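You operate a simulated robot arm through the tools that you are given. There is no shell and no other tool.

You run a simulated robot arm. Do the job below in one go: nothing can be reset, and whatever is moved stays where it is left.

TASK
Rinse the washed socks in fresh water with no pod.
Fine: drain the suds, shut the drain before filling, then run one wash; leave the socks in the tub and end with fill and dial off.
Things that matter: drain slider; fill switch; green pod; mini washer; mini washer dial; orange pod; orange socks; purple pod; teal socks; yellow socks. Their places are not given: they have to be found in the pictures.

The check looks at the end state, three seconds after you hand in, the way a careful person would. Anything else that was tipped, shoved, dropped, spilled or broken makes it a failure.

THE ROBOT
A 6-joint arm with a two-finger parallel gripper, fixed in place. Base frame: the origin is at the foot of the arm, x ahead of it, y to its left, z up; the work surface is at about z = 900. Lengths are in mm, angles in rad, forces in N, time in s.
With the tool pointing down near the work surface it reaches from about 240 to 640 mm from the base axis. Its first joint turns from -1.152 to 1.152 rad. Payload 2.7 kg.
Tool frame: the origin (TCP) lies between the finger pads and is the grasp point; the fingertips stand 23 mm ahead of it; z points along the fingers, y is the line along which they close. Largest opening 94 mm; finger width 38, thickness 10; the body of the gripper, 54 by 96 mm, starts 39 mm behind the TCP.
Orientation is that of the tool frame in the base frame, as a unit quaternion [x, y, z, w]. With the fingers straight down and closing along the base's y, the tool's x points along the base's -x, its y along +y and its z along -z.

THE INTERFACE
- The arm moves only by the tool jog_arm. Its argument "increments" is a list of rows, each a list of 7 numbers: the closure, from 0 (fully open) to 1 (shut), then the shift along the tool's x, y, z in cm, then the turn, a rotation vector about the tool's x, y, z in rad. In form: [[fingers, tx, ty, tz, ax, ay, az], ...]. A call has 1 to 20 rows; each row shifts and turns the commanded pose from where the row before left it, along the tool's axes as they then stand. Each row takes 0.2 s and may step no farther than 50 mm and 0.15 rad from the row before; otherwise, or with a gripper value out of range, the whole call is refused. Where a pose cannot be reached the arm comes as near as it can. A force on the tool above 60 N (or 10 N above the force at the start of the call, whichever is more), or a blocked arm, ends the call early, and 0.2 s more pass. Each finger travels about 45 mm/s and halts on what it meets, pressing with about 33 N; the grip force reading is that of the motor and also rises with nothing between the fingers. The clock runs only during rows and for 0.2 s after the last one: add rows that do not move to give the fingers time. It gives the time, the measured TCP pose, the force on the tool (base axes), the opening and the grip force at its end, in the units of the frame above (readings bear some noise), with the torque about the TCP (base axes, N m) and any sound that the robot's microphone picked up, and new pictures: "show" is both (left out), scene, wrist or none.
- Cameras (640 x 400 px; columns grow to the right, rows downward): "scene" is fixed at [79.5, -430.7, 1413.5]; the picture's right is [0.78, -0.63, 0.00], its down [-0.31, -0.38, -0.87] and it looks along [0.55, 0.68, -0.49] (base axes); focal length 285 px, centre (320, 200). "wrist" rides on the gripper at [87, 16, -75] in the tool frame; the picture's right is [-0.18, 0.98, 0.00], its down [-0.58, -0.11, -0.81] and it looks along [-0.79, -0.15, 0.59] (tool axes); focal length 243 px, centre (320, 200).
- point_at(camera, pixels): there is no depth. For up to 12 entries [column, row, z] of the newest picture of that camera ("zoom" is the newest enlarged one), the place [x, y] in the base frame at which the ray of that pixel passes the height z, good to about 2 mm. The clock stands still meanwhile.
- enlarge(camera, box): a new picture of the part [left, top, right, bottom] of that camera's present view, enlarged. The clock stands still meanwhile.
- finish_job(): hands the job in; it is judged then, once.

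Open the gripper and draw the arm clear of the work before you hand the job in, unless the task says otherwise.

The tools are called after "Call:" as name(argument=value, ...) on one line, values as JSON. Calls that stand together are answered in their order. jog_arm: Moves the arm, as the interface text tells. Its arguments: {"type":"object","properties":{"increments":{"type":"array"},"show":{"type":"string","enum":["both","scene","wrist","none"]}},"required":["increments"]} The other tools are called the same way: point_at (camera, pixels) gives the place at which the rays of pixels pass given heights; enlarge (camera, box) takes an enlarged picture of a part of a camera's view; finish_job () hands the job in.

At the start:

```text
t: 0.0
tool_pos: [375.0, 30.5, 1288.2]
tcp_rot: [0.0, 1.0, -0.002, 0.001]
force: [0.3, -0.2, 0.7]
ft_torque: [0.03, 0.01, -0.02]
finger_gap: 93.7
grasp_force: 0.0
```

scene: 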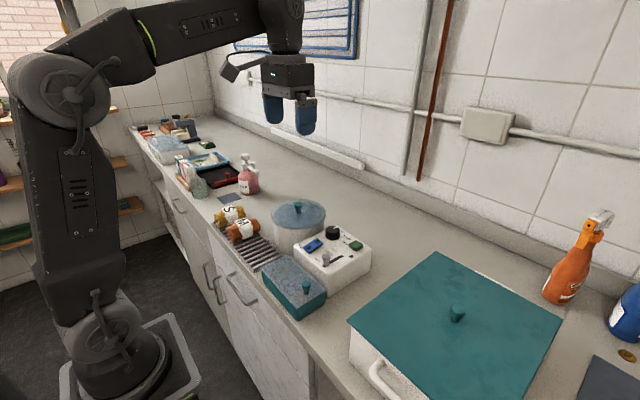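
wrist: 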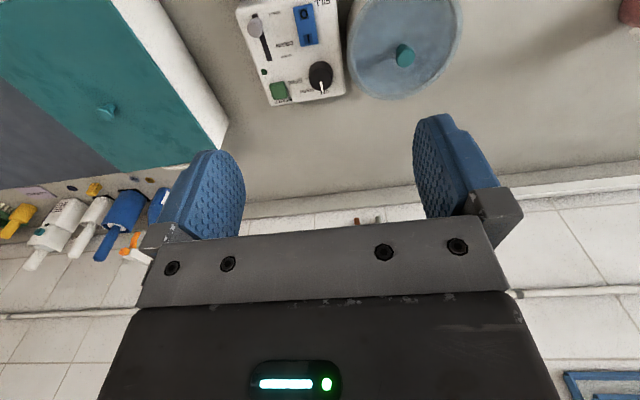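

The scene shows a washer tub with a blue-grey lid around (300,215) and a control box around (332,260). I enlarge both views to read the controls.

Call:
enlarge(camera="scene", box=[200, 180, 400, 330])

Call:
enlarge(camera="wrist", box=[220, 0, 480, 120])

```text
2.67 times, centred on (300, 255) of scene
```

zoom: 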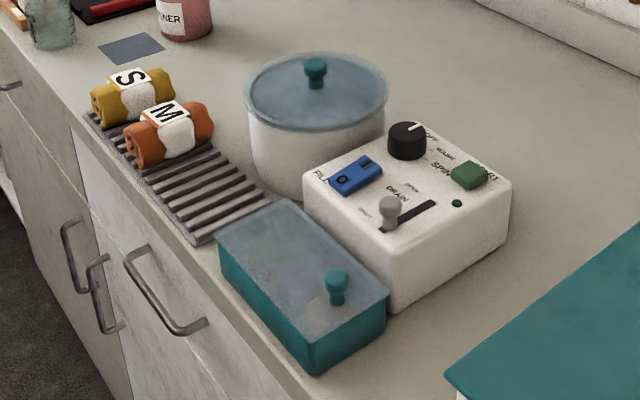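

```text
2.46 times, centred on (350, 60) of wrist
```

zoom: 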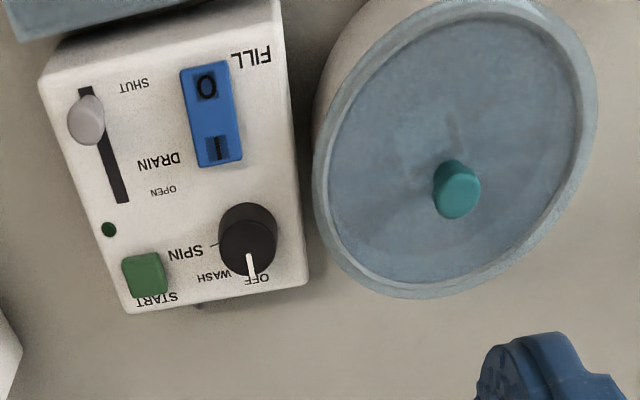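

The control box has FILL rocker (0/I), DRAIN slider (SHUT/OPEN), dial (OFF/WASH/SPIN), and START button. I triangulate these from both cameras at a few heights.

Call:
point_at(camera="zoom", pixels=[[109, 229, 960], [109, 229, 1000], [211, 113, 960], [211, 113, 1000], [145, 275, 960], [145, 275, 1000], [248, 240, 960], [248, 240, 1000], [86, 120, 960], [86, 120, 1000], [456, 190, 1000], [456, 190, 1040]])

Call:
point_at(camera="scene", pixels=[[351.3, 256.1, 960], [351.3, 256.1, 1000], [313.1, 246.4, 960], [313.1, 246.4, 1000], [355.8, 245.6, 960], [355.8, 245.6, 1000], [332.6, 232.5, 960], [332.6, 232.5, 1000], [325.8, 259.5, 960], [325.8, 259.5, 1000], [298.5, 207, 1000], [298.5, 207, 1040]])

```text
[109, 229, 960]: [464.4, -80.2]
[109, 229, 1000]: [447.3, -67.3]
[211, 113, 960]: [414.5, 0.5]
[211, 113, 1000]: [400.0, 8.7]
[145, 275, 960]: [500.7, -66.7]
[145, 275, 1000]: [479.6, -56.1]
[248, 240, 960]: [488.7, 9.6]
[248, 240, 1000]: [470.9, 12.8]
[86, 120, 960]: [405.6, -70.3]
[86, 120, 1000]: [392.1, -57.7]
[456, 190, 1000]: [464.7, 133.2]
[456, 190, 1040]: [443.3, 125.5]
```

```text
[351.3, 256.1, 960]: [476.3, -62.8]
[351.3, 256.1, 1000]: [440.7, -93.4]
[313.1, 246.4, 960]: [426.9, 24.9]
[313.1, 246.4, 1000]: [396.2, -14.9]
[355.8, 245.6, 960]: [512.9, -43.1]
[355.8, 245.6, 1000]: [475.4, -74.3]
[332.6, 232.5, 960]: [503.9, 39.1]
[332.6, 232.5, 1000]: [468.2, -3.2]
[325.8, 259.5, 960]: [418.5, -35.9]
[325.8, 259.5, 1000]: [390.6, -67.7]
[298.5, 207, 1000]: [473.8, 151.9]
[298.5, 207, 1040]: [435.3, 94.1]
```

The panel top is at about z = 978, with slider knob near (395,-60), rocker near (406,5), dial near (476,12), start near (488,-60). I move down and to the right a little for a closer wrist view.

Call:
jog_arm(increments=[[0, 0.5, -1.5, 4, 0, 0, 0], [0, 0.5, -1.5, 4, 0, 0, 0], [0, 0.5, -1.5, 4, 0, 0, 0], [0, 0.5, -1.5, 2, 0, 0, 0]])

```text
t: 1.0
tool_pos: [355.8, -29.4, 1148.7]
tcp_rot: [0.0, 1.0, -0.002, 0.0]
force: [0.1, -0.1, -0.8]
ft_torque: [0.01, 0.01, 0.0]
finger_gap: 94.2
grasp_force: 0.1
```

scene: 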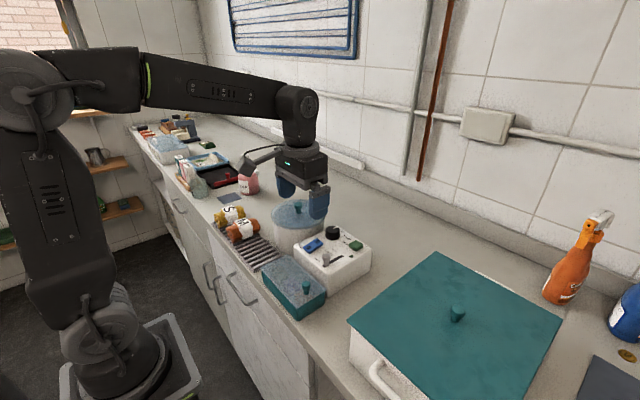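
wrist: 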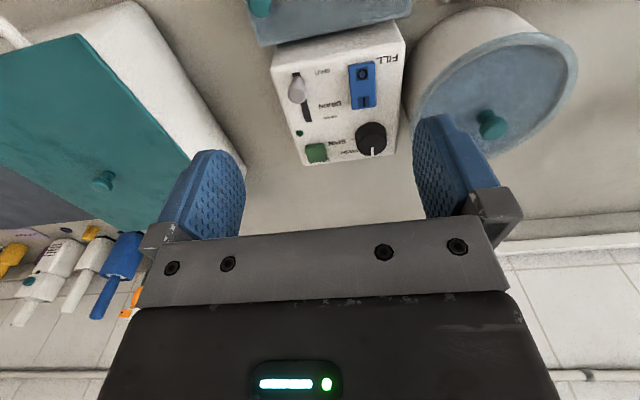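

The panel is now at wrist rows 20–165, columns 270–410. I enlarge it for detail, and the scene's tub too.

Call:
enlarge(camera="wrist", box=[245, 20, 445, 170])

Call:
enlarge(camera="scene", box=[260, 190, 380, 300])

```text
2.67 times, centred on (345, 95) of wrist
```

zoom: 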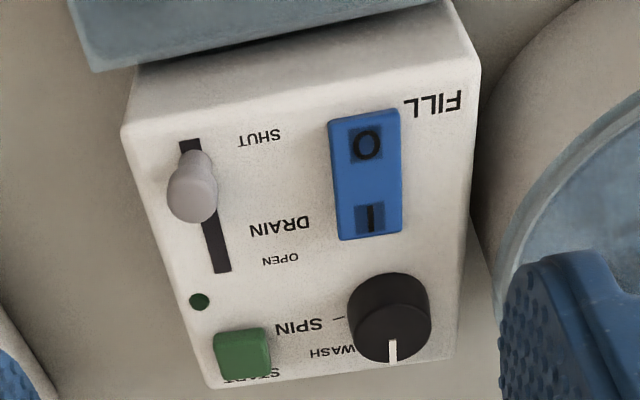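

```text
3.64 times, centred on (320, 245) of scene
```

zoom: 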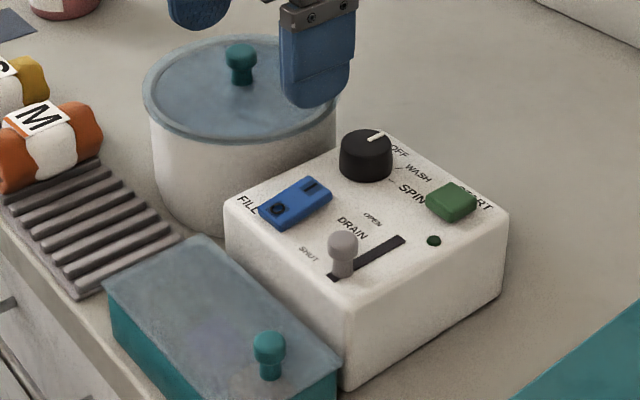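

The slider is at SHUT, dial on OFF, rocker appears with 0/I. I triangulate the slot ends, LED and panel corners.

Call:
point_at(camera="zoom", pixels=[[332, 277, 960], [332, 277, 1000], [403, 238, 960], [403, 238, 1000], [433, 240, 960], [433, 240, 1000], [225, 205, 960], [225, 205, 1000], [345, 308, 960], [345, 308, 1000], [508, 214, 960], [508, 214, 1000]])

Call:
point_at(camera="wrist", pixels=[[296.3, 72.5, 960], [296.3, 72.5, 1000], [308.3, 122, 960], [308.3, 122, 1000], [299.7, 132.8, 960], [299.7, 132.8, 1000], [404.9, 45.6, 960], [404.9, 45.6, 1000], [270.8, 68.8, 960], [270.8, 68.8, 1000], [303, 164.3, 960], [303, 164.3, 1000]])

```text
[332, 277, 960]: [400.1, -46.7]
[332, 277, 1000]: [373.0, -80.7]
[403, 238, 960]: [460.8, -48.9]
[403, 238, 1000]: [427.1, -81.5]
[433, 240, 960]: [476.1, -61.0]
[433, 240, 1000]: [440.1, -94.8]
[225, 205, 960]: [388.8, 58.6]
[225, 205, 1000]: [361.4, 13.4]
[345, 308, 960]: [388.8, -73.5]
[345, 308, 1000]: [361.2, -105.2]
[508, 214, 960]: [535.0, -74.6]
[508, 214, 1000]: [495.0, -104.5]
```

```text
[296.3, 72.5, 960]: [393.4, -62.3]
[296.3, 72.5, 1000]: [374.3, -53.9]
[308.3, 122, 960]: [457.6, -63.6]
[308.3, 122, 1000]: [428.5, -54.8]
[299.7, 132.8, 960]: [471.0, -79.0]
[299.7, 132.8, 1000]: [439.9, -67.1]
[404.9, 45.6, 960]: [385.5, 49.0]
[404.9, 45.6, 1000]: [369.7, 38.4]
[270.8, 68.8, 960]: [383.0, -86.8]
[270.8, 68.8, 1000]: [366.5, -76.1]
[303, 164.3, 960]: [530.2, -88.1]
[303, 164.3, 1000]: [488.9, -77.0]
```

Panel top comes out at z≈974, spanning x 380–518, y -84–46 and axis-aligned. Now I triangulate the knob, dial, rocker and button tops, plus the pod box and tub.

Call:
point_at(camera="zoom", pixels=[[343, 242, 980], [343, 242, 1010], [366, 143, 980], [366, 143, 1010], [296, 203, 970], [296, 203, 1000], [452, 200, 970], [452, 200, 1000], [240, 52, 1000], [240, 52, 1030], [269, 345, 960], [269, 345, 1000]])

Call:
point_at(camera="wrist", pixels=[[297.4, 93.9, 980], [297.4, 93.9, 1010], [371.6, 146.7, 980], [371.6, 146.7, 1010], [362.6, 85.6, 970], [362.6, 85.6, 1000], [316.5, 151.9, 970], [316.5, 151.9, 1000], [492, 122, 1000], [492, 122, 1030]])

Call:
enlarge(camera="wrist", box=[240, 0, 600, 170])

```text
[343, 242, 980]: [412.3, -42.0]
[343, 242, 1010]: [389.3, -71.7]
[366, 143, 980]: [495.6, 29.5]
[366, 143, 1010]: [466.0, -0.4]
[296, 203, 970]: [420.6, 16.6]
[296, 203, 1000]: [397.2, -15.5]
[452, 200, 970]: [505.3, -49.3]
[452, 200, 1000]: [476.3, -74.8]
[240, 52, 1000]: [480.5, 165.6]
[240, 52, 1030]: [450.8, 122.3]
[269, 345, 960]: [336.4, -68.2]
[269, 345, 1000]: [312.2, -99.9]
```

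```text
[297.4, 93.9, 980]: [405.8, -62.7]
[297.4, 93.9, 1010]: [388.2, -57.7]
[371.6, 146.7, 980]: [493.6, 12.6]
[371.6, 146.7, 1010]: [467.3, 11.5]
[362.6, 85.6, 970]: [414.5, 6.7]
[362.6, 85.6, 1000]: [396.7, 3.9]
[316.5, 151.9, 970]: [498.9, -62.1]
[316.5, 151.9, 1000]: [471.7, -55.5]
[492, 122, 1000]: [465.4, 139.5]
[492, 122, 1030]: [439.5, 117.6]
```

```text
1.78 times, centred on (420, 85) of wrist
```

zoom: 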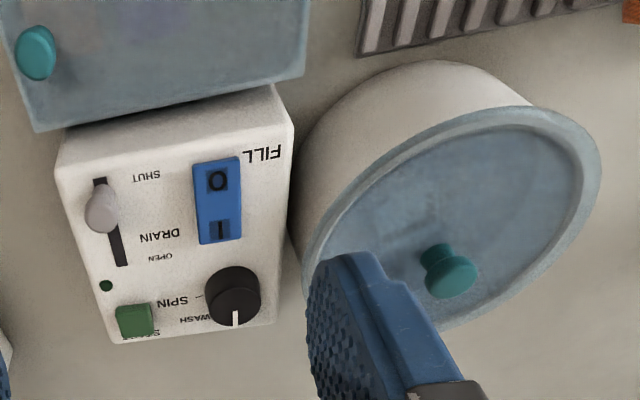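

The knob head is at about (396,-60,998), dial top (478,12,998), rocker (410,6,980), start (490,-60,982). I go above the slider knob with fingers half open.

Call:
jog_arm(increments=[[0.5, -1.35, -1.02, 2.4, 0, 0, 0], [0.5, -1.35, -1.02, 2.4, 0, 0, 0], [0.5, -1.32, -1.02, 2.4, 0, 0, 0], [0.5, 0, 0, 0, 0, 0, 0]])

```text
t: 2.0
tool_pos: [396.1, -59.1, 1077.2]
tcp_rot: [0.001, 1.0, -0.002, 0.001]
force: [-0.1, 0.9, 0.3]
ft_torque: [-0.03, 0.01, 0.04]
finger_gap: 46.9
grasp_force: 0.0
```

scene: 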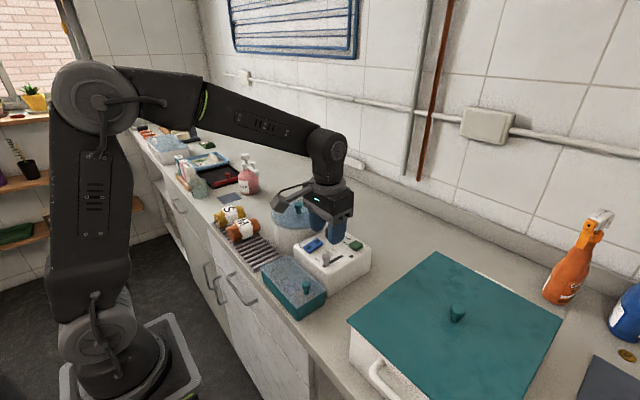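
wrist: 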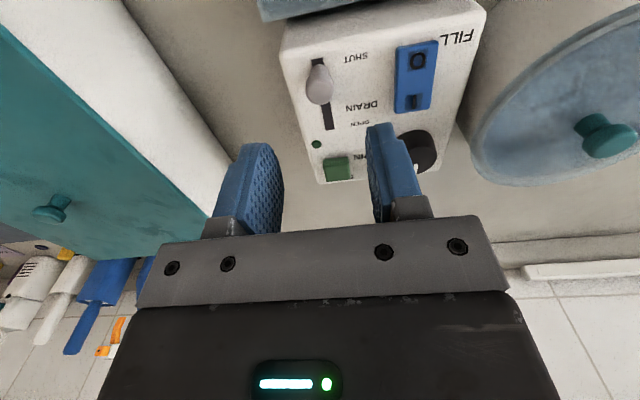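

The knob head appears at wrist (320,83); I check its location again from the closer view.

Call:
point_at(camera="wrist", pixels=[[320, 83, 998], [316, 60, 974], [329, 127, 974], [316, 144, 975], [415, 76, 981], [337, 168, 982]])

Call:
enlarge(camera="wrist", box=[270, 0, 490, 190])

```text
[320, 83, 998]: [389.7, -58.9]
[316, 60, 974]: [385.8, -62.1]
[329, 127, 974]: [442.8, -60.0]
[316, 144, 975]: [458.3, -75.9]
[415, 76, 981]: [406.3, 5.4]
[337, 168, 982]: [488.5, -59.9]
```

```text
2.11 times, centred on (380, 95) of wrist
```

zoom: 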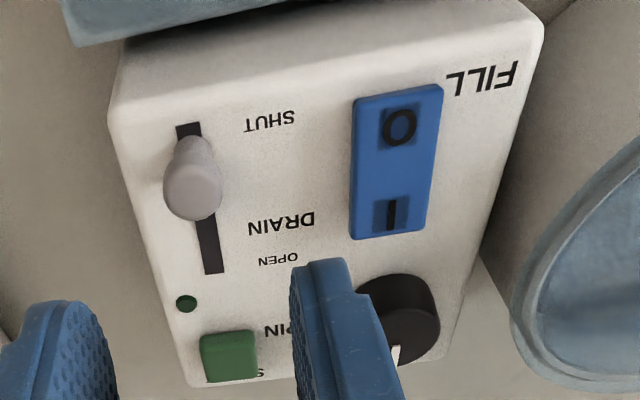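

Knob is centred near (394,-59.5). I descend so the fingers straddle it, tips about 8 mm above the panel.

Call:
jog_arm(increments=[[0.5, 0.2, 0, 2.4, 0, 0, 0], [0.5, 0, 0, 2.4, 0, 0, 0], [0.5, 0, 0, 2.0, 0, 0, 0], [0.5, 0, 0, 0.4, 0, 0, 0]])

```text
t: 3.0
tool_pos: [393.7, -60.8, 1004.0]
tcp_rot: [0.0, 1.0, -0.002, 0.001]
force: [0.6, 0.1, 0.5]
ft_torque: [0.02, -0.02, -0.01]
finger_gap: 46.9
grasp_force: 0.0
```

scene: 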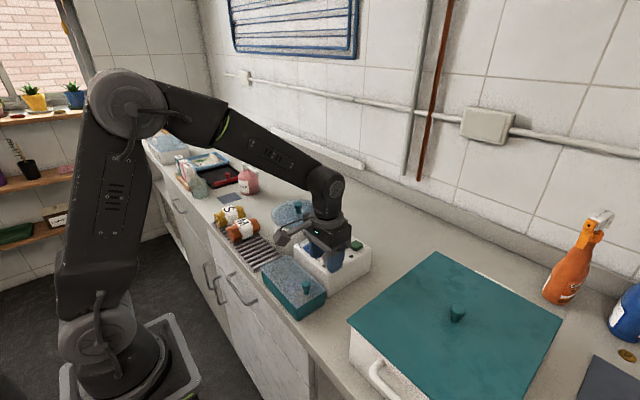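
wrist: 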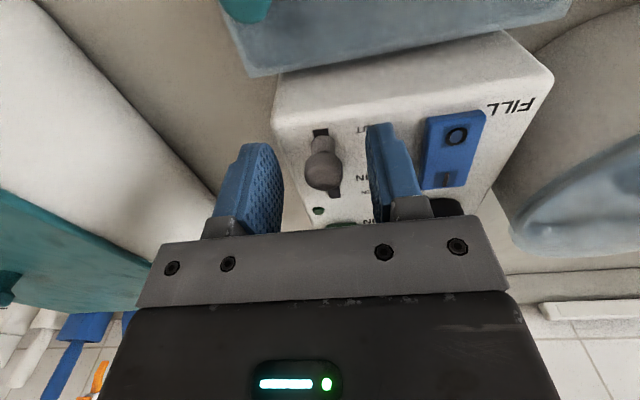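

The knob (wrist ~(322,170)) is centred between the fingers. I close on it gently.

Call:
jog_arm(increments=[[0.7, 0, 0, 0, 0, 0, 0], [0.85, 0, 0, 0, 0, 0, 0], [0.95, 0, 0, 0, 0, 0, 0], [0.95, 0, 0, 0, 0, 0, 0]])

```text
t: 4.0
tool_pos: [393.9, -60.2, 1004.4]
tcp_rot: [-0.001, 1.0, 0.0, 0.001]
force: [0.5, 17.6, -1.4]
ft_torque: [0.35, -0.05, 0.08]
finger_gap: 18.7
grasp_force: 45.1
```

scene: 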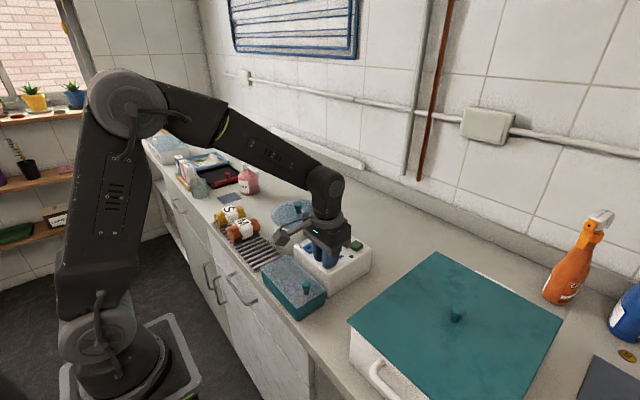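
wrist: 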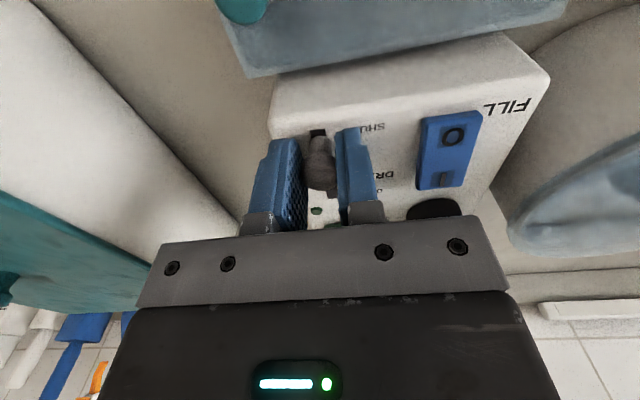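

Gripped (gap 18.7 mm), with 17 N sideways so I shift ~1.5 mm to +y and slide the knob toward OPEN (+x) by about 45 mm.

Call:
jog_arm(increments=[[0.95, 0, 0.15, 0, 0, 0, 0], [0.95, -0.5, 0, 0, 0, 0, 0], [0.95, -0.8, 0, 0, 0, 0, 0], [0.95, -0.8, 0, 0, 0, 0, 0], [0.95, -0.8, 0, 0, 0, 0, 0], [0.95, -0.8, 0, 0, 0, 0, 0], [0.95, -0.7, 0, 0, 0, 0, 0], [0.95, 0, 0, 0, 0, 0, 0]])

```text
t: 5.8
tool_pos: [434.6, -59.0, 1003.7]
tcp_rot: [0.001, 1.0, -0.002, -0.005]
force: [-32.0, -11.0, 6.1]
ft_torque: [0.15, 0.51, -0.05]
finger_gap: 18.8
grasp_force: 45.1
```

scene: 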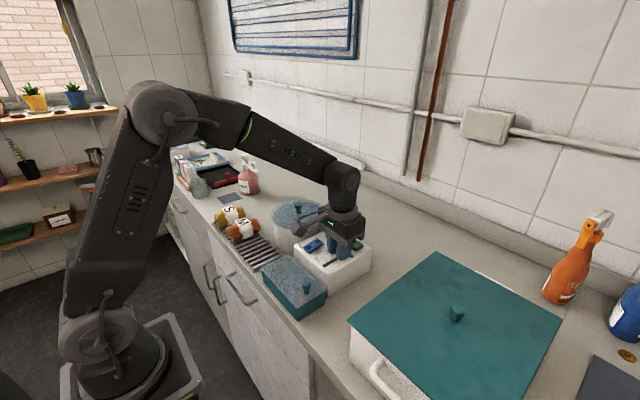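
wrist: 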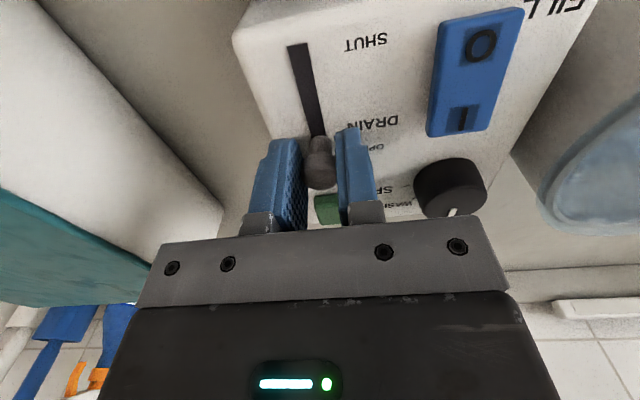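

The slider hit its end stop at x≈435 (32 N resisting). I back the command off slightly, release the knob and listen/wait.

Call:
jog_arm(increments=[[0.95, 0.3, 0, 0, 0, 0, 0], [0.5, 0, 0.05, 0, 0, 0, 0], [0.5, 0, 0, 0, 0, 0, 0], [0.5, 0, 0, -2.5, 0, 0, 0], [0.5, 0, 0, -3.5, 0, 0, 0], [0.5, 0, 0, -4, 0, 0, 0], [0.5, 0, 0, 0, 0, 0, 0]])

```text
t: 7.4
tool_pos: [434.3, -61.3, 1104.5]
tcp_rot: [-0.001, 1.0, -0.001, 0.002]
force: [1.1, -0.4, -0.2]
ft_torque: [0.01, 0.0, 0.0]
finger_gap: 46.8
grasp_force: 0.1
```

scene: 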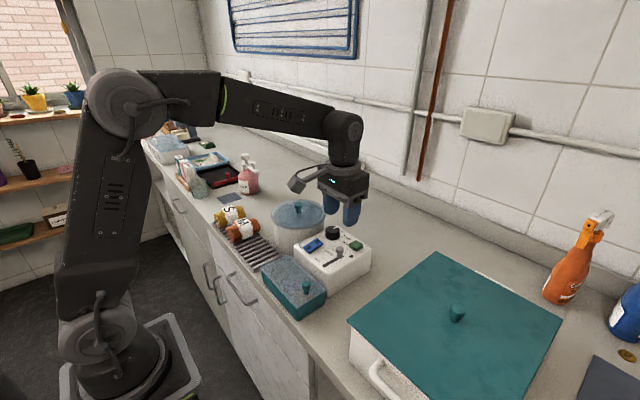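
wrist: 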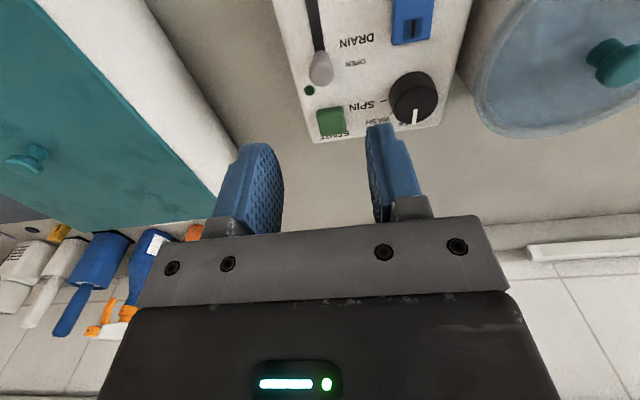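

The knob is now at the OPEN end (wrist (321,68)). I look closely at the tub and the LED for signs of draining.

Call:
enlarge(camera="scene", box=[260, 190, 380, 300])

Call:
enlarge(camera="wrist", box=[260, 0, 640, 150])

```text
3.64 times, centred on (320, 245) of scene
```

zoom: 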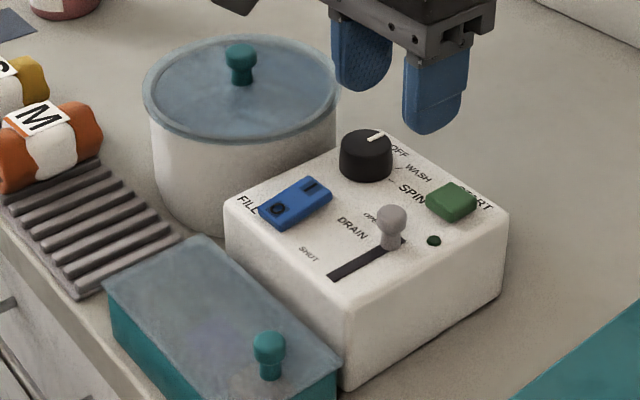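

```text
1.68 times, centred on (450, 75) of wrist
```

zoom: 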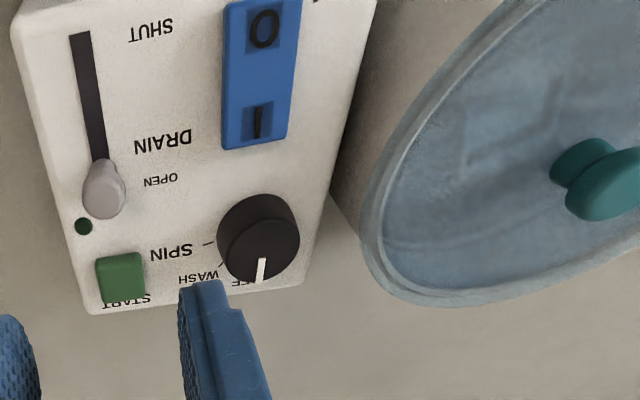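

The lids are slightly translucent. I move the wrist camera to look down on the tub while it drains.

Call:
jog_arm(increments=[[0.5, 0.7, 3.4, -1.5, 0, 0, 0], [0.5, 0.7, 3.4, -1.5, 0, 0, 0], [0.5, 0.7, 3.4, -1.5, 0, 0, 0], [0.5, 0.7, 3.4, -1.5, 0, 0, 0], [0.5, 0.7, 3.4, -1.5, 0, 0, 0], [0.5, 0, 0, 0, 0, 0, 0]])

Call:
enlarge(camera="wrist", box=[160, 0, 480, 200])

```text
t: 8.8
tool_pos: [400.7, 111.8, 1178.1]
tcp_rot: [0.0, 1.0, -0.002, 0.001]
force: [0.1, 0.1, 0.5]
ft_torque: [0.03, -0.04, 0.0]
finger_gap: 47.0
grasp_force: 0.0
```

scene: 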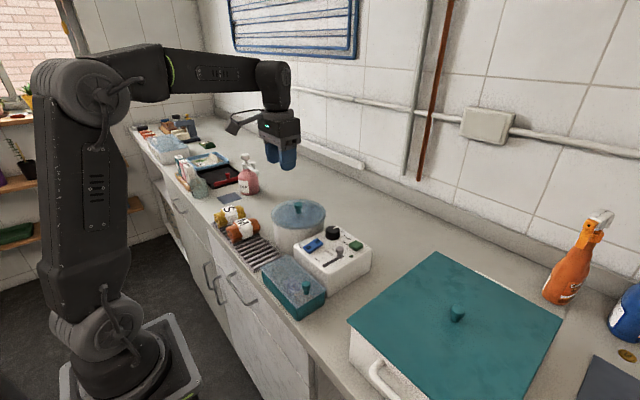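
wrist: 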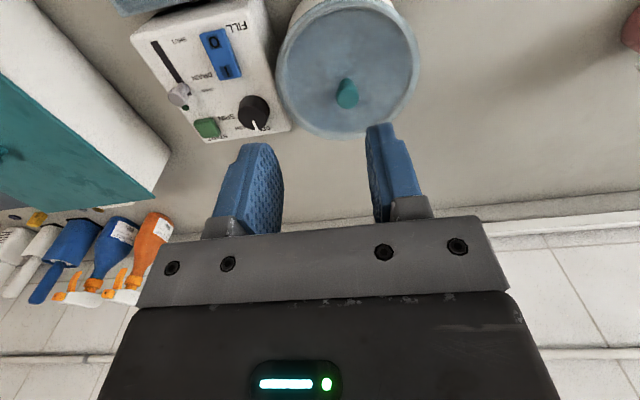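

```text
2.00 times, centred on (320, 100) of wrist
```

zoom: 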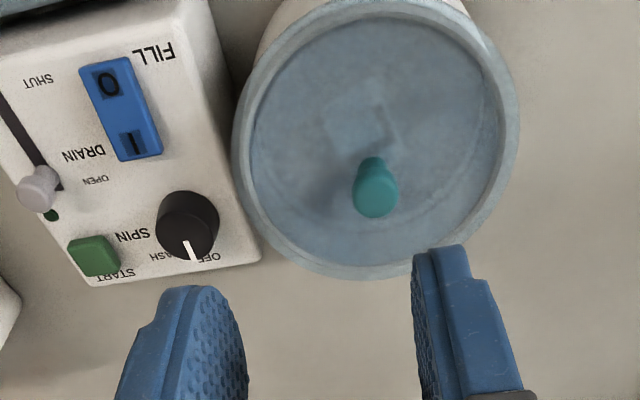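

I can faintly see a white label patch under the lid. I enlarge more on the lid to judge the water level.

Call:
enlarge(camera="wrist", box=[270, 0, 430, 110])

Call:
jog_arm(increments=[[0.5, 0, 0, 0, 0, 0, 0], [0.5, 0, 0, 0, 0, 0, 0], [0.5, 0, 0, 0, 0, 0, 0], [0.5, 0, 0, 0, 0, 0, 0], [0.5, 0, 0, 0, 0, 0, 0], [0.5, 0, 0, 0, 0, 0, 0], [0.5, 0, 0, 0, 0, 0, 0], [0.5, 0, 0, 0, 0, 0, 0], [0.5, 0, 0, 0, 0, 0, 0], [0.5, 0, 0, 0, 0, 0, 0]], show="none")

Call:
enlarge(camera="wrist", box=[270, 0, 430, 110])

```text
3.64 times, centred on (350, 55) of wrist
```

zoom: 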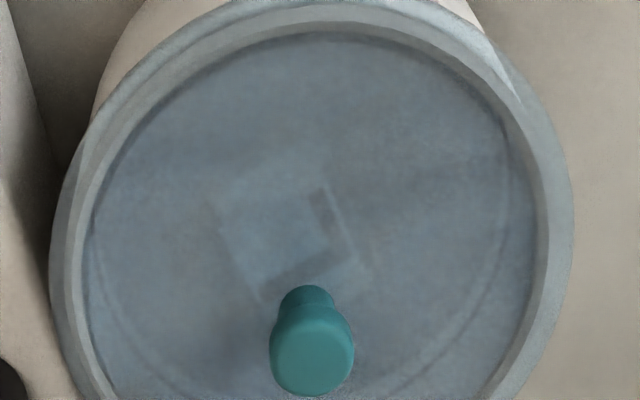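

```text
t: 11.0
tool_pos: [400.2, 111.9, 1178.0]
tcp_rot: [0.0, 1.0, -0.002, 0.001]
force: [-0.5, 0.6, -0.5]
ft_torque: [-0.04, 0.01, 0.02]
finger_gap: 47.1
grasp_force: 0.0
```

```text
3.64 times, centred on (350, 55) of wrist
```

zoom: 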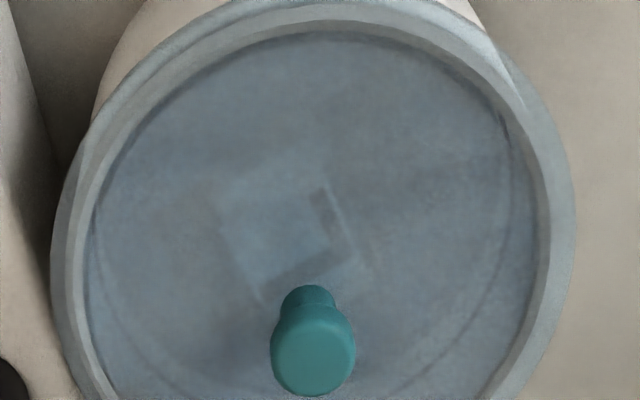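

The sock label "L" is visible faintly through the lid; the faint ring may be the water line. I wait more and compare.

Call:
jog_arm(increments=[[0.5, 0, 0, 0, 0, 0, 0], [0.5, 0, 0, 0, 0, 0, 0], [0.5, 0, 0, 0, 0, 0, 0], [0.5, 0, 0, 0, 0, 0, 0], [0.5, 0, 0, 0, 0, 0, 0], [0.5, 0, 0, 0, 0, 0, 0], [0.5, 0, 0, 0, 0, 0, 0], [0.5, 0, 0, 0, 0, 0, 0], [0.5, 0, 0, 0, 0, 0, 0], [0.5, 0, 0, 0, 0, 0, 0], [0.5, 0, 0, 0, 0, 0, 0], [0.5, 0, 0, 0, 0, 0, 0], [0.5, 0, 0, 0, 0, 0, 0], [0.5, 0, 0, 0, 0, 0, 0], [0.5, 0, 0, 0, 0, 0, 0], [0.5, 0, 0, 0, 0, 0, 0], [0.5, 0, 0, 0, 0, 0, 0], [0.5, 0, 0, 0, 0, 0, 0], [0.5, 0, 0, 0, 0, 0, 0], [0.5, 0, 0, 0, 0, 0, 0]], show="none")

Call:
enlarge(camera="wrist", box=[270, 0, 430, 110])

Call:
jog_arm(increments=[[0.5, 0, 0, 0, 0, 0, 0], [0.5, 0, 0, 0, 0, 0, 0], [0.5, 0, 0, 0, 0, 0, 0], [0.5, 0, 0, 0, 0, 0, 0], [0.5, 0, 0, 0, 0, 0, 0], [0.5, 0, 0, 0, 0, 0, 0], [0.5, 0, 0, 0, 0, 0, 0], [0.5, 0, 0, 0, 0, 0, 0], [0.5, 0, 0, 0, 0, 0, 0], [0.5, 0, 0, 0, 0, 0, 0], [0.5, 0, 0, 0, 0, 0, 0], [0.5, 0, 0, 0, 0, 0, 0], [0.5, 0, 0, 0, 0, 0, 0], [0.5, 0, 0, 0, 0, 0, 0], [0.5, 0, 0, 0, 0, 0, 0], [0.5, 0, 0, 0, 0, 0, 0], [0.5, 0, 0, 0, 0, 0, 0], [0.5, 0, 0, 0, 0, 0, 0], [0.5, 0, 0, 0, 0, 0, 0], [0.5, 0, 0, 0, 0, 0, 0]], show="none")

Call:
enlarge(camera="wrist", box=[270, 0, 430, 110])

```text
t: 15.2
tool_pos: [400.6, 112.1, 1179.3]
tcp_rot: [0.0, 1.0, -0.001, 0.0]
force: [-0.2, -0.3, 0.2]
ft_torque: [-0.01, 0.04, 0.0]
finger_gap: 46.8
grasp_force: 0.0
```

```text
3.64 times, centred on (350, 55) of wrist
```

zoom: 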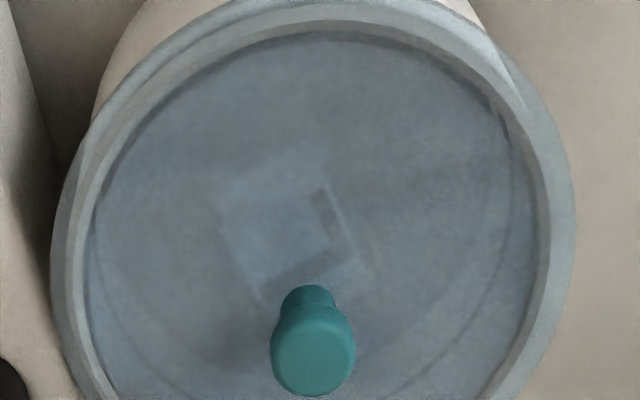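

```text
t: 19.4
tool_pos: [399.4, 112.6, 1178.0]
tcp_rot: [-0.001, 1.0, -0.002, 0.001]
force: [-0.1, 0.4, 0.6]
ft_torque: [-0.01, -0.01, 0.02]
finger_gap: 47.0
grasp_force: 0.0
```

```text
3.64 times, centred on (350, 55) of wrist
```

zoom: 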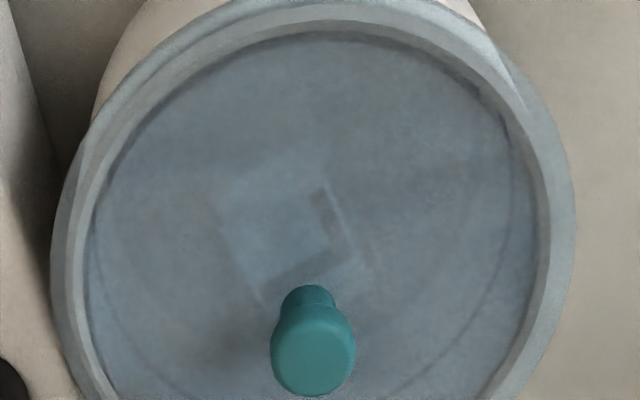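

Subtle changes are seen (the ring and shadows). I keep waiting and compare again.

Call:
jog_arm(increments=[[0.5, 0, 0, 0, 0, 0, 0], [0.5, 0, 0, 0, 0, 0, 0], [0.5, 0, 0, 0, 0, 0, 0], [0.5, 0, 0, 0, 0, 0, 0], [0.5, 0, 0, 0, 0, 0, 0], [0.5, 0, 0, 0, 0, 0, 0], [0.5, 0, 0, 0, 0, 0, 0], [0.5, 0, 0, 0, 0, 0, 0], [0.5, 0, 0, 0, 0, 0, 0], [0.5, 0, 0, 0, 0, 0, 0], [0.5, 0, 0, 0, 0, 0, 0], [0.5, 0, 0, 0, 0, 0, 0], [0.5, 0, 0, 0, 0, 0, 0], [0.5, 0, 0, 0, 0, 0, 0], [0.5, 0, 0, 0, 0, 0, 0], [0.5, 0, 0, 0, 0, 0, 0], [0.5, 0, 0, 0, 0, 0, 0], [0.5, 0, 0, 0, 0, 0, 0], [0.5, 0, 0, 0, 0, 0, 0], [0.5, 0, 0, 0, 0, 0, 0]], show="none")

Call:
jog_arm(increments=[[0.5, 0, 0, 0, 0, 0, 0], [0.5, 0, 0, 0, 0, 0, 0], [0.5, 0, 0, 0, 0, 0, 0], [0.5, 0, 0, 0, 0, 0, 0], [0.5, 0, 0, 0, 0, 0, 0], [0.5, 0, 0, 0, 0, 0, 0], [0.5, 0, 0, 0, 0, 0, 0], [0.5, 0, 0, 0, 0, 0, 0], [0.5, 0, 0, 0, 0, 0, 0], [0.5, 0, 0, 0, 0, 0, 0], [0.5, 0, 0, 0, 0, 0, 0], [0.5, 0, 0, 0, 0, 0, 0], [0.5, 0, 0, 0, 0, 0, 0], [0.5, 0, 0, 0, 0, 0, 0], [0.5, 0, 0, 0, 0, 0, 0], [0.5, 0, 0, 0, 0, 0, 0], [0.5, 0, 0, 0, 0, 0, 0], [0.5, 0, 0, 0, 0, 0, 0], [0.5, 0, 0, 0, 0, 0, 0], [0.5, 0, 0, 0, 0, 0, 0]], show="both")

Call:
enlarge(camera="wrist", box=[270, 0, 430, 110])

```text
t: 23.6
tool_pos: [400.3, 111.1, 1178.1]
tcp_rot: [0.0, 1.0, -0.001, 0.001]
force: [0.3, -0.1, 0.7]
ft_torque: [-0.01, 0.0, -0.03]
finger_gap: 46.6
grasp_force: 0.1
```

```text
t: 27.8
tool_pos: [399.1, 111.1, 1178.0]
tcp_rot: [0.0, 1.0, -0.001, 0.001]
force: [0.1, -0.1, -0.6]
ft_torque: [0.0, 0.03, 0.02]
finger_gap: 47.1
grasp_force: 0.0
```

scene: 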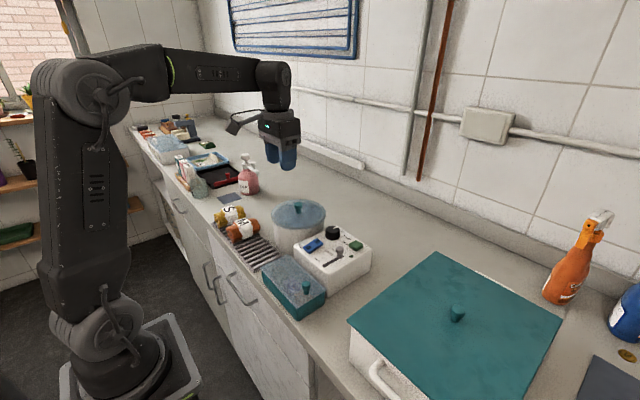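
wrist: 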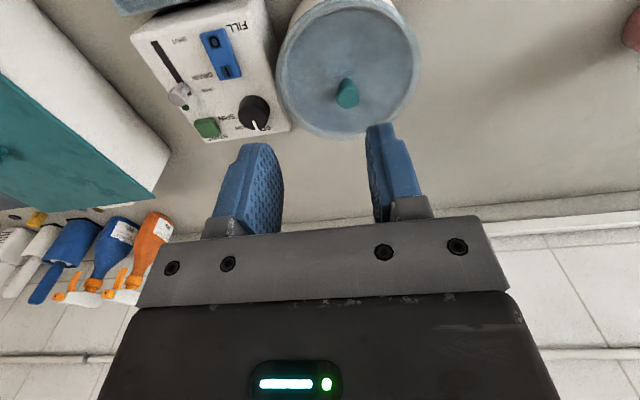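

```text
3.64 times, centred on (350, 55) of wrist
```

zoom: 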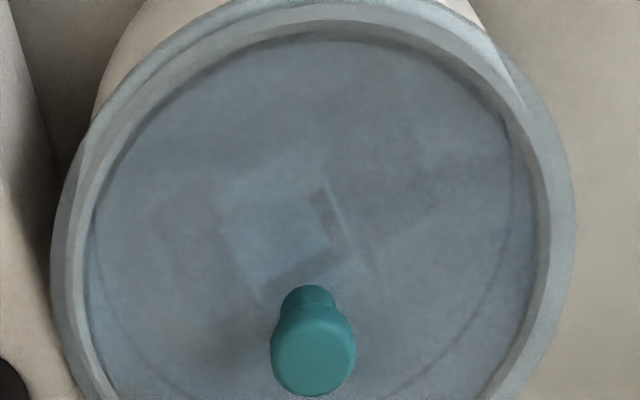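

The sock bundle's outline is emerging more clearly, so it is draining slowly. I keep waiting and watching.

Call:
jog_arm(increments=[[0.5, 0, 0, 0, 0, 0, 0], [0.5, 0, 0, 0, 0, 0, 0], [0.5, 0, 0, 0, 0, 0, 0], [0.5, 0, 0, 0, 0, 0, 0], [0.5, 0, 0, 0, 0, 0, 0], [0.5, 0, 0, 0, 0, 0, 0], [0.5, 0, 0, 0, 0, 0, 0], [0.5, 0, 0, 0, 0, 0, 0], [0.5, 0, 0, 0, 0, 0, 0], [0.5, 0, 0, 0, 0, 0, 0], [0.5, 0, 0, 0, 0, 0, 0], [0.5, 0, 0, 0, 0, 0, 0], [0.5, 0, 0, 0, 0, 0, 0], [0.5, 0, 0, 0, 0, 0, 0], [0.5, 0, 0, 0, 0, 0, 0], [0.5, 0, 0, 0, 0, 0, 0], [0.5, 0, 0, 0, 0, 0, 0], [0.5, 0, 0, 0, 0, 0, 0], [0.5, 0, 0, 0, 0, 0, 0], [0.5, 0, 0, 0, 0, 0, 0]], show="none")

Call:
jog_arm(increments=[[0.5, 0, 0, 0, 0, 0, 0], [0.5, 0, 0, 0, 0, 0, 0], [0.5, 0, 0, 0, 0, 0, 0], [0.5, 0, 0, 0, 0, 0, 0], [0.5, 0, 0, 0, 0, 0, 0], [0.5, 0, 0, 0, 0, 0, 0], [0.5, 0, 0, 0, 0, 0, 0], [0.5, 0, 0, 0, 0, 0, 0], [0.5, 0, 0, 0, 0, 0, 0], [0.5, 0, 0, 0, 0, 0, 0], [0.5, 0, 0, 0, 0, 0, 0], [0.5, 0, 0, 0, 0, 0, 0], [0.5, 0, 0, 0, 0, 0, 0], [0.5, 0, 0, 0, 0, 0, 0], [0.5, 0, 0, 0, 0, 0, 0], [0.5, 0, 0, 0, 0, 0, 0], [0.5, 0, 0, 0, 0, 0, 0], [0.5, 0, 0, 0, 0, 0, 0], [0.5, 0, 0, 0, 0, 0, 0], [0.5, 0, 0, 0, 0, 0, 0]], show="none")

Call:
enlarge(camera="wrist", box=[270, 0, 430, 110])

Call:
jog_arm(increments=[[0.5, 0, 0, 0, 0, 0, 0], [0.5, 0, 0, 0, 0, 0, 0], [0.5, 0, 0, 0, 0, 0, 0], [0.5, 0, 0, 0, 0, 0, 0], [0.5, 0, 0, 0, 0, 0, 0], [0.5, 0, 0, 0, 0, 0, 0], [0.5, 0, 0, 0, 0, 0, 0], [0.5, 0, 0, 0, 0, 0, 0], [0.5, 0, 0, 0, 0, 0, 0], [0.5, 0, 0, 0, 0, 0, 0], [0.5, 0, 0, 0, 0, 0, 0], [0.5, 0, 0, 0, 0, 0, 0], [0.5, 0, 0, 0, 0, 0, 0], [0.5, 0, 0, 0, 0, 0, 0], [0.5, 0, 0, 0, 0, 0, 0], [0.5, 0, 0, 0, 0, 0, 0], [0.5, 0, 0, 0, 0, 0, 0], [0.5, 0, 0, 0, 0, 0, 0], [0.5, 0, 0, 0, 0, 0, 0], [0.5, 0, 0, 0, 0, 0, 0]], show="none")

Call:
jog_arm(increments=[[0.5, 0, 0, 0, 0, 0, 0], [0.5, 0, 0, 0, 0, 0, 0], [0.5, 0, 0, 0, 0, 0, 0], [0.5, 0, 0, 0, 0, 0, 0], [0.5, 0, 0, 0, 0, 0, 0], [0.5, 0, 0, 0, 0, 0, 0], [0.5, 0, 0, 0, 0, 0, 0], [0.5, 0, 0, 0, 0, 0, 0], [0.5, 0, 0, 0, 0, 0, 0], [0.5, 0, 0, 0, 0, 0, 0], [0.5, 0, 0, 0, 0, 0, 0], [0.5, 0, 0, 0, 0, 0, 0], [0.5, 0, 0, 0, 0, 0, 0], [0.5, 0, 0, 0, 0, 0, 0], [0.5, 0, 0, 0, 0, 0, 0], [0.5, 0, 0, 0, 0, 0, 0], [0.5, 0, 0, 0, 0, 0, 0], [0.5, 0, 0, 0, 0, 0, 0], [0.5, 0, 0, 0, 0, 0, 0], [0.5, 0, 0, 0, 0, 0, 0]], show="none")

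Call:
enlarge(camera="wrist", box=[270, 0, 430, 110])

```text
t: 32.0
tool_pos: [400.9, 111.1, 1180.0]
tcp_rot: [0.0, 1.0, -0.002, 0.001]
force: [0.5, 0.4, 1.0]
ft_torque: [-0.03, 0.03, 0.01]
finger_gap: 46.8
grasp_force: 0.0
```

```text
t: 36.2
tool_pos: [400.5, 111.7, 1177.8]
tcp_rot: [0.0, 1.0, -0.002, 0.002]
force: [-0.4, 0.2, 0.5]
ft_torque: [0.04, 0.01, -0.01]
finger_gap: 47.1
grasp_force: 0.2
```

```text
3.64 times, centred on (350, 55) of wrist
```

zoom: 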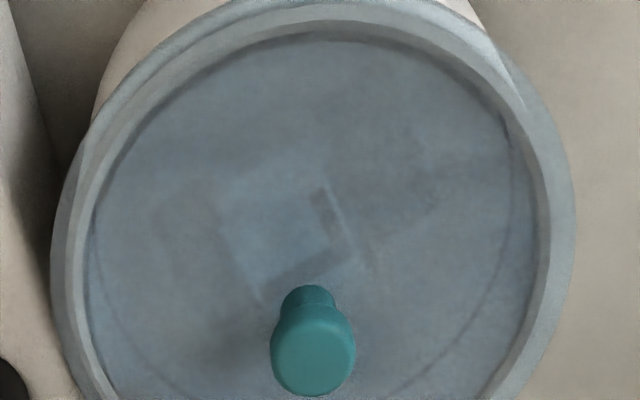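

```text
t: 40.4
tool_pos: [400.9, 110.8, 1179.1]
tcp_rot: [0.001, 1.0, -0.002, 0.002]
force: [-0.2, -0.5, 0.5]
ft_torque: [0.0, 0.0, -0.01]
finger_gap: 47.1
grasp_force: 0.1
```

```text
t: 44.6
tool_pos: [399.0, 112.3, 1179.0]
tcp_rot: [-0.001, 1.0, -0.002, 0.001]
force: [1.4, -0.2, 0.0]
ft_torque: [0.0, -0.02, 0.0]
finger_gap: 46.8
grasp_force: 0.0
```

```text
3.64 times, centred on (350, 55) of wrist
```

zoom: 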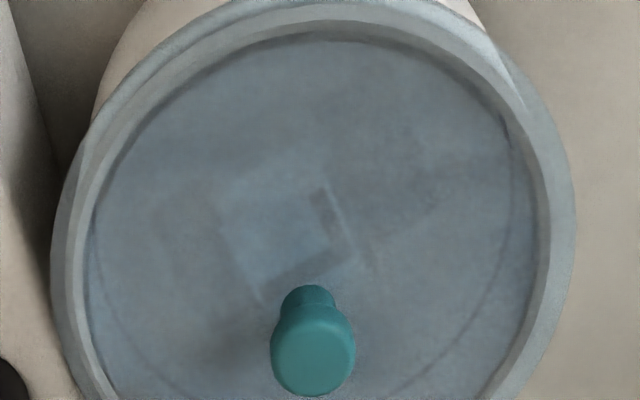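

The view has been steady from t≈28 to 44.6, so the tub is drained. I return above the slider knob at (435,-60).

Call:
jog_arm(increments=[[0.5, -0.7, -3.4, 1.5, 0, 0, 0], [0.5, -0.7, -3.4, 1.5, 0, 0, 0], [0.5, -0.7, -3.4, 1.5, 0, 0, 0], [0.5, -0.7, -3.4, 1.5, 0, 0, 0], [0.5, -0.7, -3.4, 1.5, 0, 0, 0], [0.5, 0, 0, 3, 0, 0, 0], [0.5, 0, 0, 0, 0, 0, 0]])

```text
t: 46.2
tool_pos: [435.5, -62.6, 1073.4]
tcp_rot: [-0.001, 1.0, -0.002, 0.0]
force: [-0.2, -0.4, 0.0]
ft_torque: [0.04, 0.0, 0.0]
finger_gap: 47.1
grasp_force: 0.1
```

scene: 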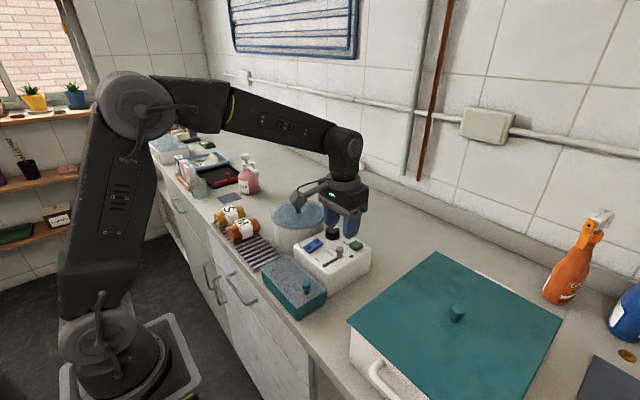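
wrist: 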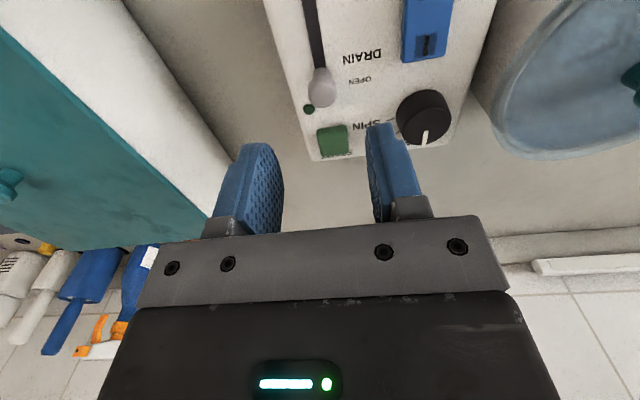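

Knob head at wrist (321,87); I verify its position before descending.

Call:
point_at(camera="wrist", pixels=[[321, 87, 998], [321, 87, 1003]])

```text
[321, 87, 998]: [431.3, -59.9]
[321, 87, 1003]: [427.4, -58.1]
```

I descend with a 1.5 mm shift to +y and grip the knob.

Call:
jog_arm(increments=[[0.5, 0.1, 0.2, 2.5, 0, 0, 0], [0.5, 0, 0, 2.5, 0, 0, 0], [0.5, 0, 0, 2.0, 0, 0, 0], [0.5, 0, 0, 0, 0, 0, 0], [0.7, 0, 0, 0, 0, 0, 0], [0.85, 0, 0, 0, 0, 0, 0], [0.95, 0, 0, 0, 0, 0, 0], [0.95, 0, 0, 0, 0, 0, 0]])

```text
t: 48.0
tool_pos: [435.3, -59.6, 1005.6]
tcp_rot: [0.001, 1.0, -0.002, 0.001]
force: [1.0, -22.9, -6.2]
ft_torque: [-0.01, -0.35, -0.06]
finger_gap: 18.5
grasp_force: 44.8
```

scene: 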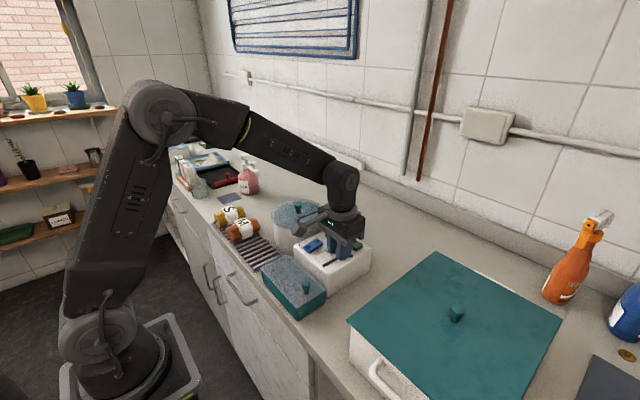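
wrist: 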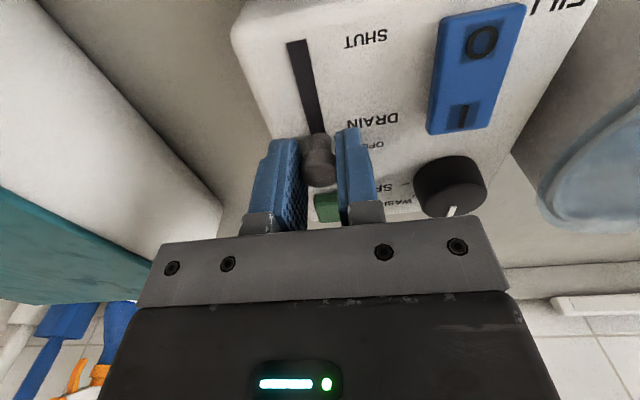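

Gripped with -23 N sideways; I relieve 1.5 mm and slide back toward SHUT until the stop resists.

Call:
jog_arm(increments=[[0.95, 0, -0.17, 0, 0, 0, 0], [0.95, 0.5, 0, 0, 0, 0, 0], [0.95, 0.8, 0, 0, 0, 0, 0], [0.95, 0.8, 0, 0, 0, 0, 0], [0.95, 0.8, 0, 0, 0, 0, 0], [0.95, 0.8, 0, 0, 0, 0, 0], [0.95, 0.6, 0, 0, 0, 0, 0], [0.95, 0.1, 0, 0, 0, 0, 0]])

```text
t: 49.8
tool_pos: [394.8, -60.4, 1004.5]
tcp_rot: [-0.001, 1.0, -0.003, 0.007]
force: [32.7, -32.9, -10.2]
ft_torque: [0.01, -0.17, 0.1]
finger_gap: 18.7
grasp_force: 45.4
```

scene: 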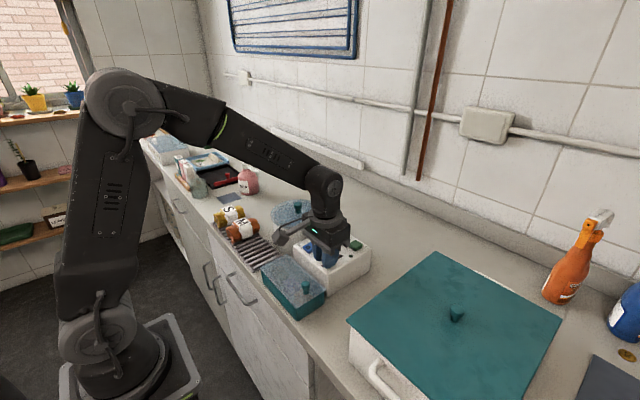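
wrist: 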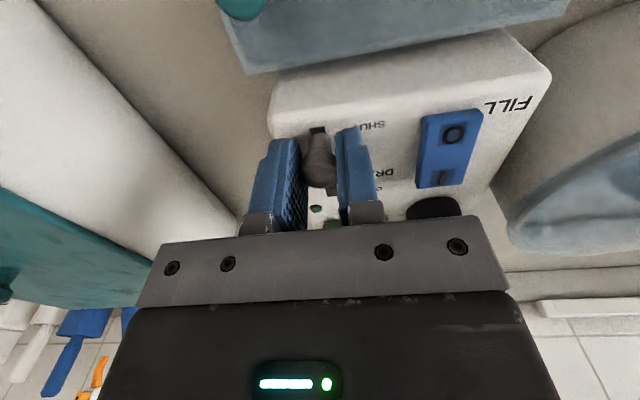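

The slider is at the SHUT stop (33 N). I back off, release and lift for a look.

Call:
jog_arm(increments=[[0.95, -0.25, -0.2, 0, 0, 0, 0], [0.5, 0, 0, 0, 0, 0, 0], [0.5, 0, 0, 0, 0, 0, 0], [0.5, 0, 0, -2.5, 0, 0, 0], [0.5, 0, 0, -3.5, 0, 0, 0], [0.5, 0, 0, -4, 0, 0, 0], [0.5, 0.5, 0.5, 0, 0, 0, 0]])

Call:
enlarge(camera="wrist", box=[260, 0, 500, 150])

```text
t: 51.4
tool_pos: [388.2, -55.8, 1105.3]
tcp_rot: [0.0, 1.0, -0.001, 0.001]
force: [0.2, 0.4, 0.8]
ft_torque: [0.01, 0.01, -0.02]
finger_gap: 47.2
grasp_force: 0.1
```

scene: 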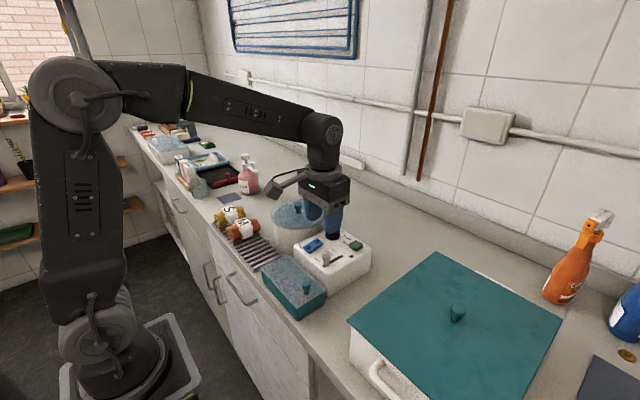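
wrist: 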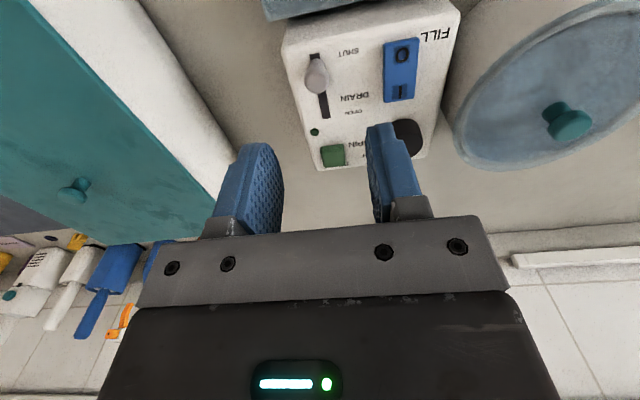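

```text
2.67 times, centred on (380, 75) of wrist
```

zoom: 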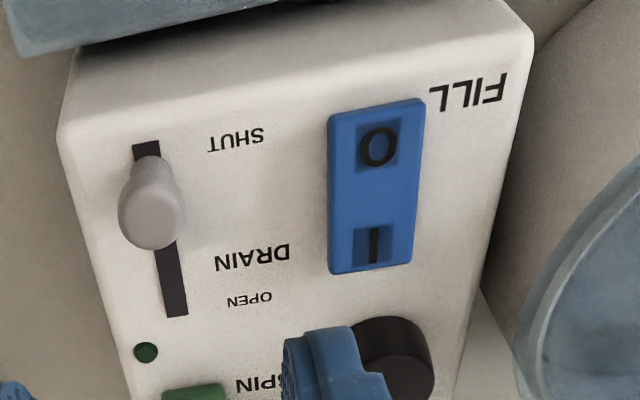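

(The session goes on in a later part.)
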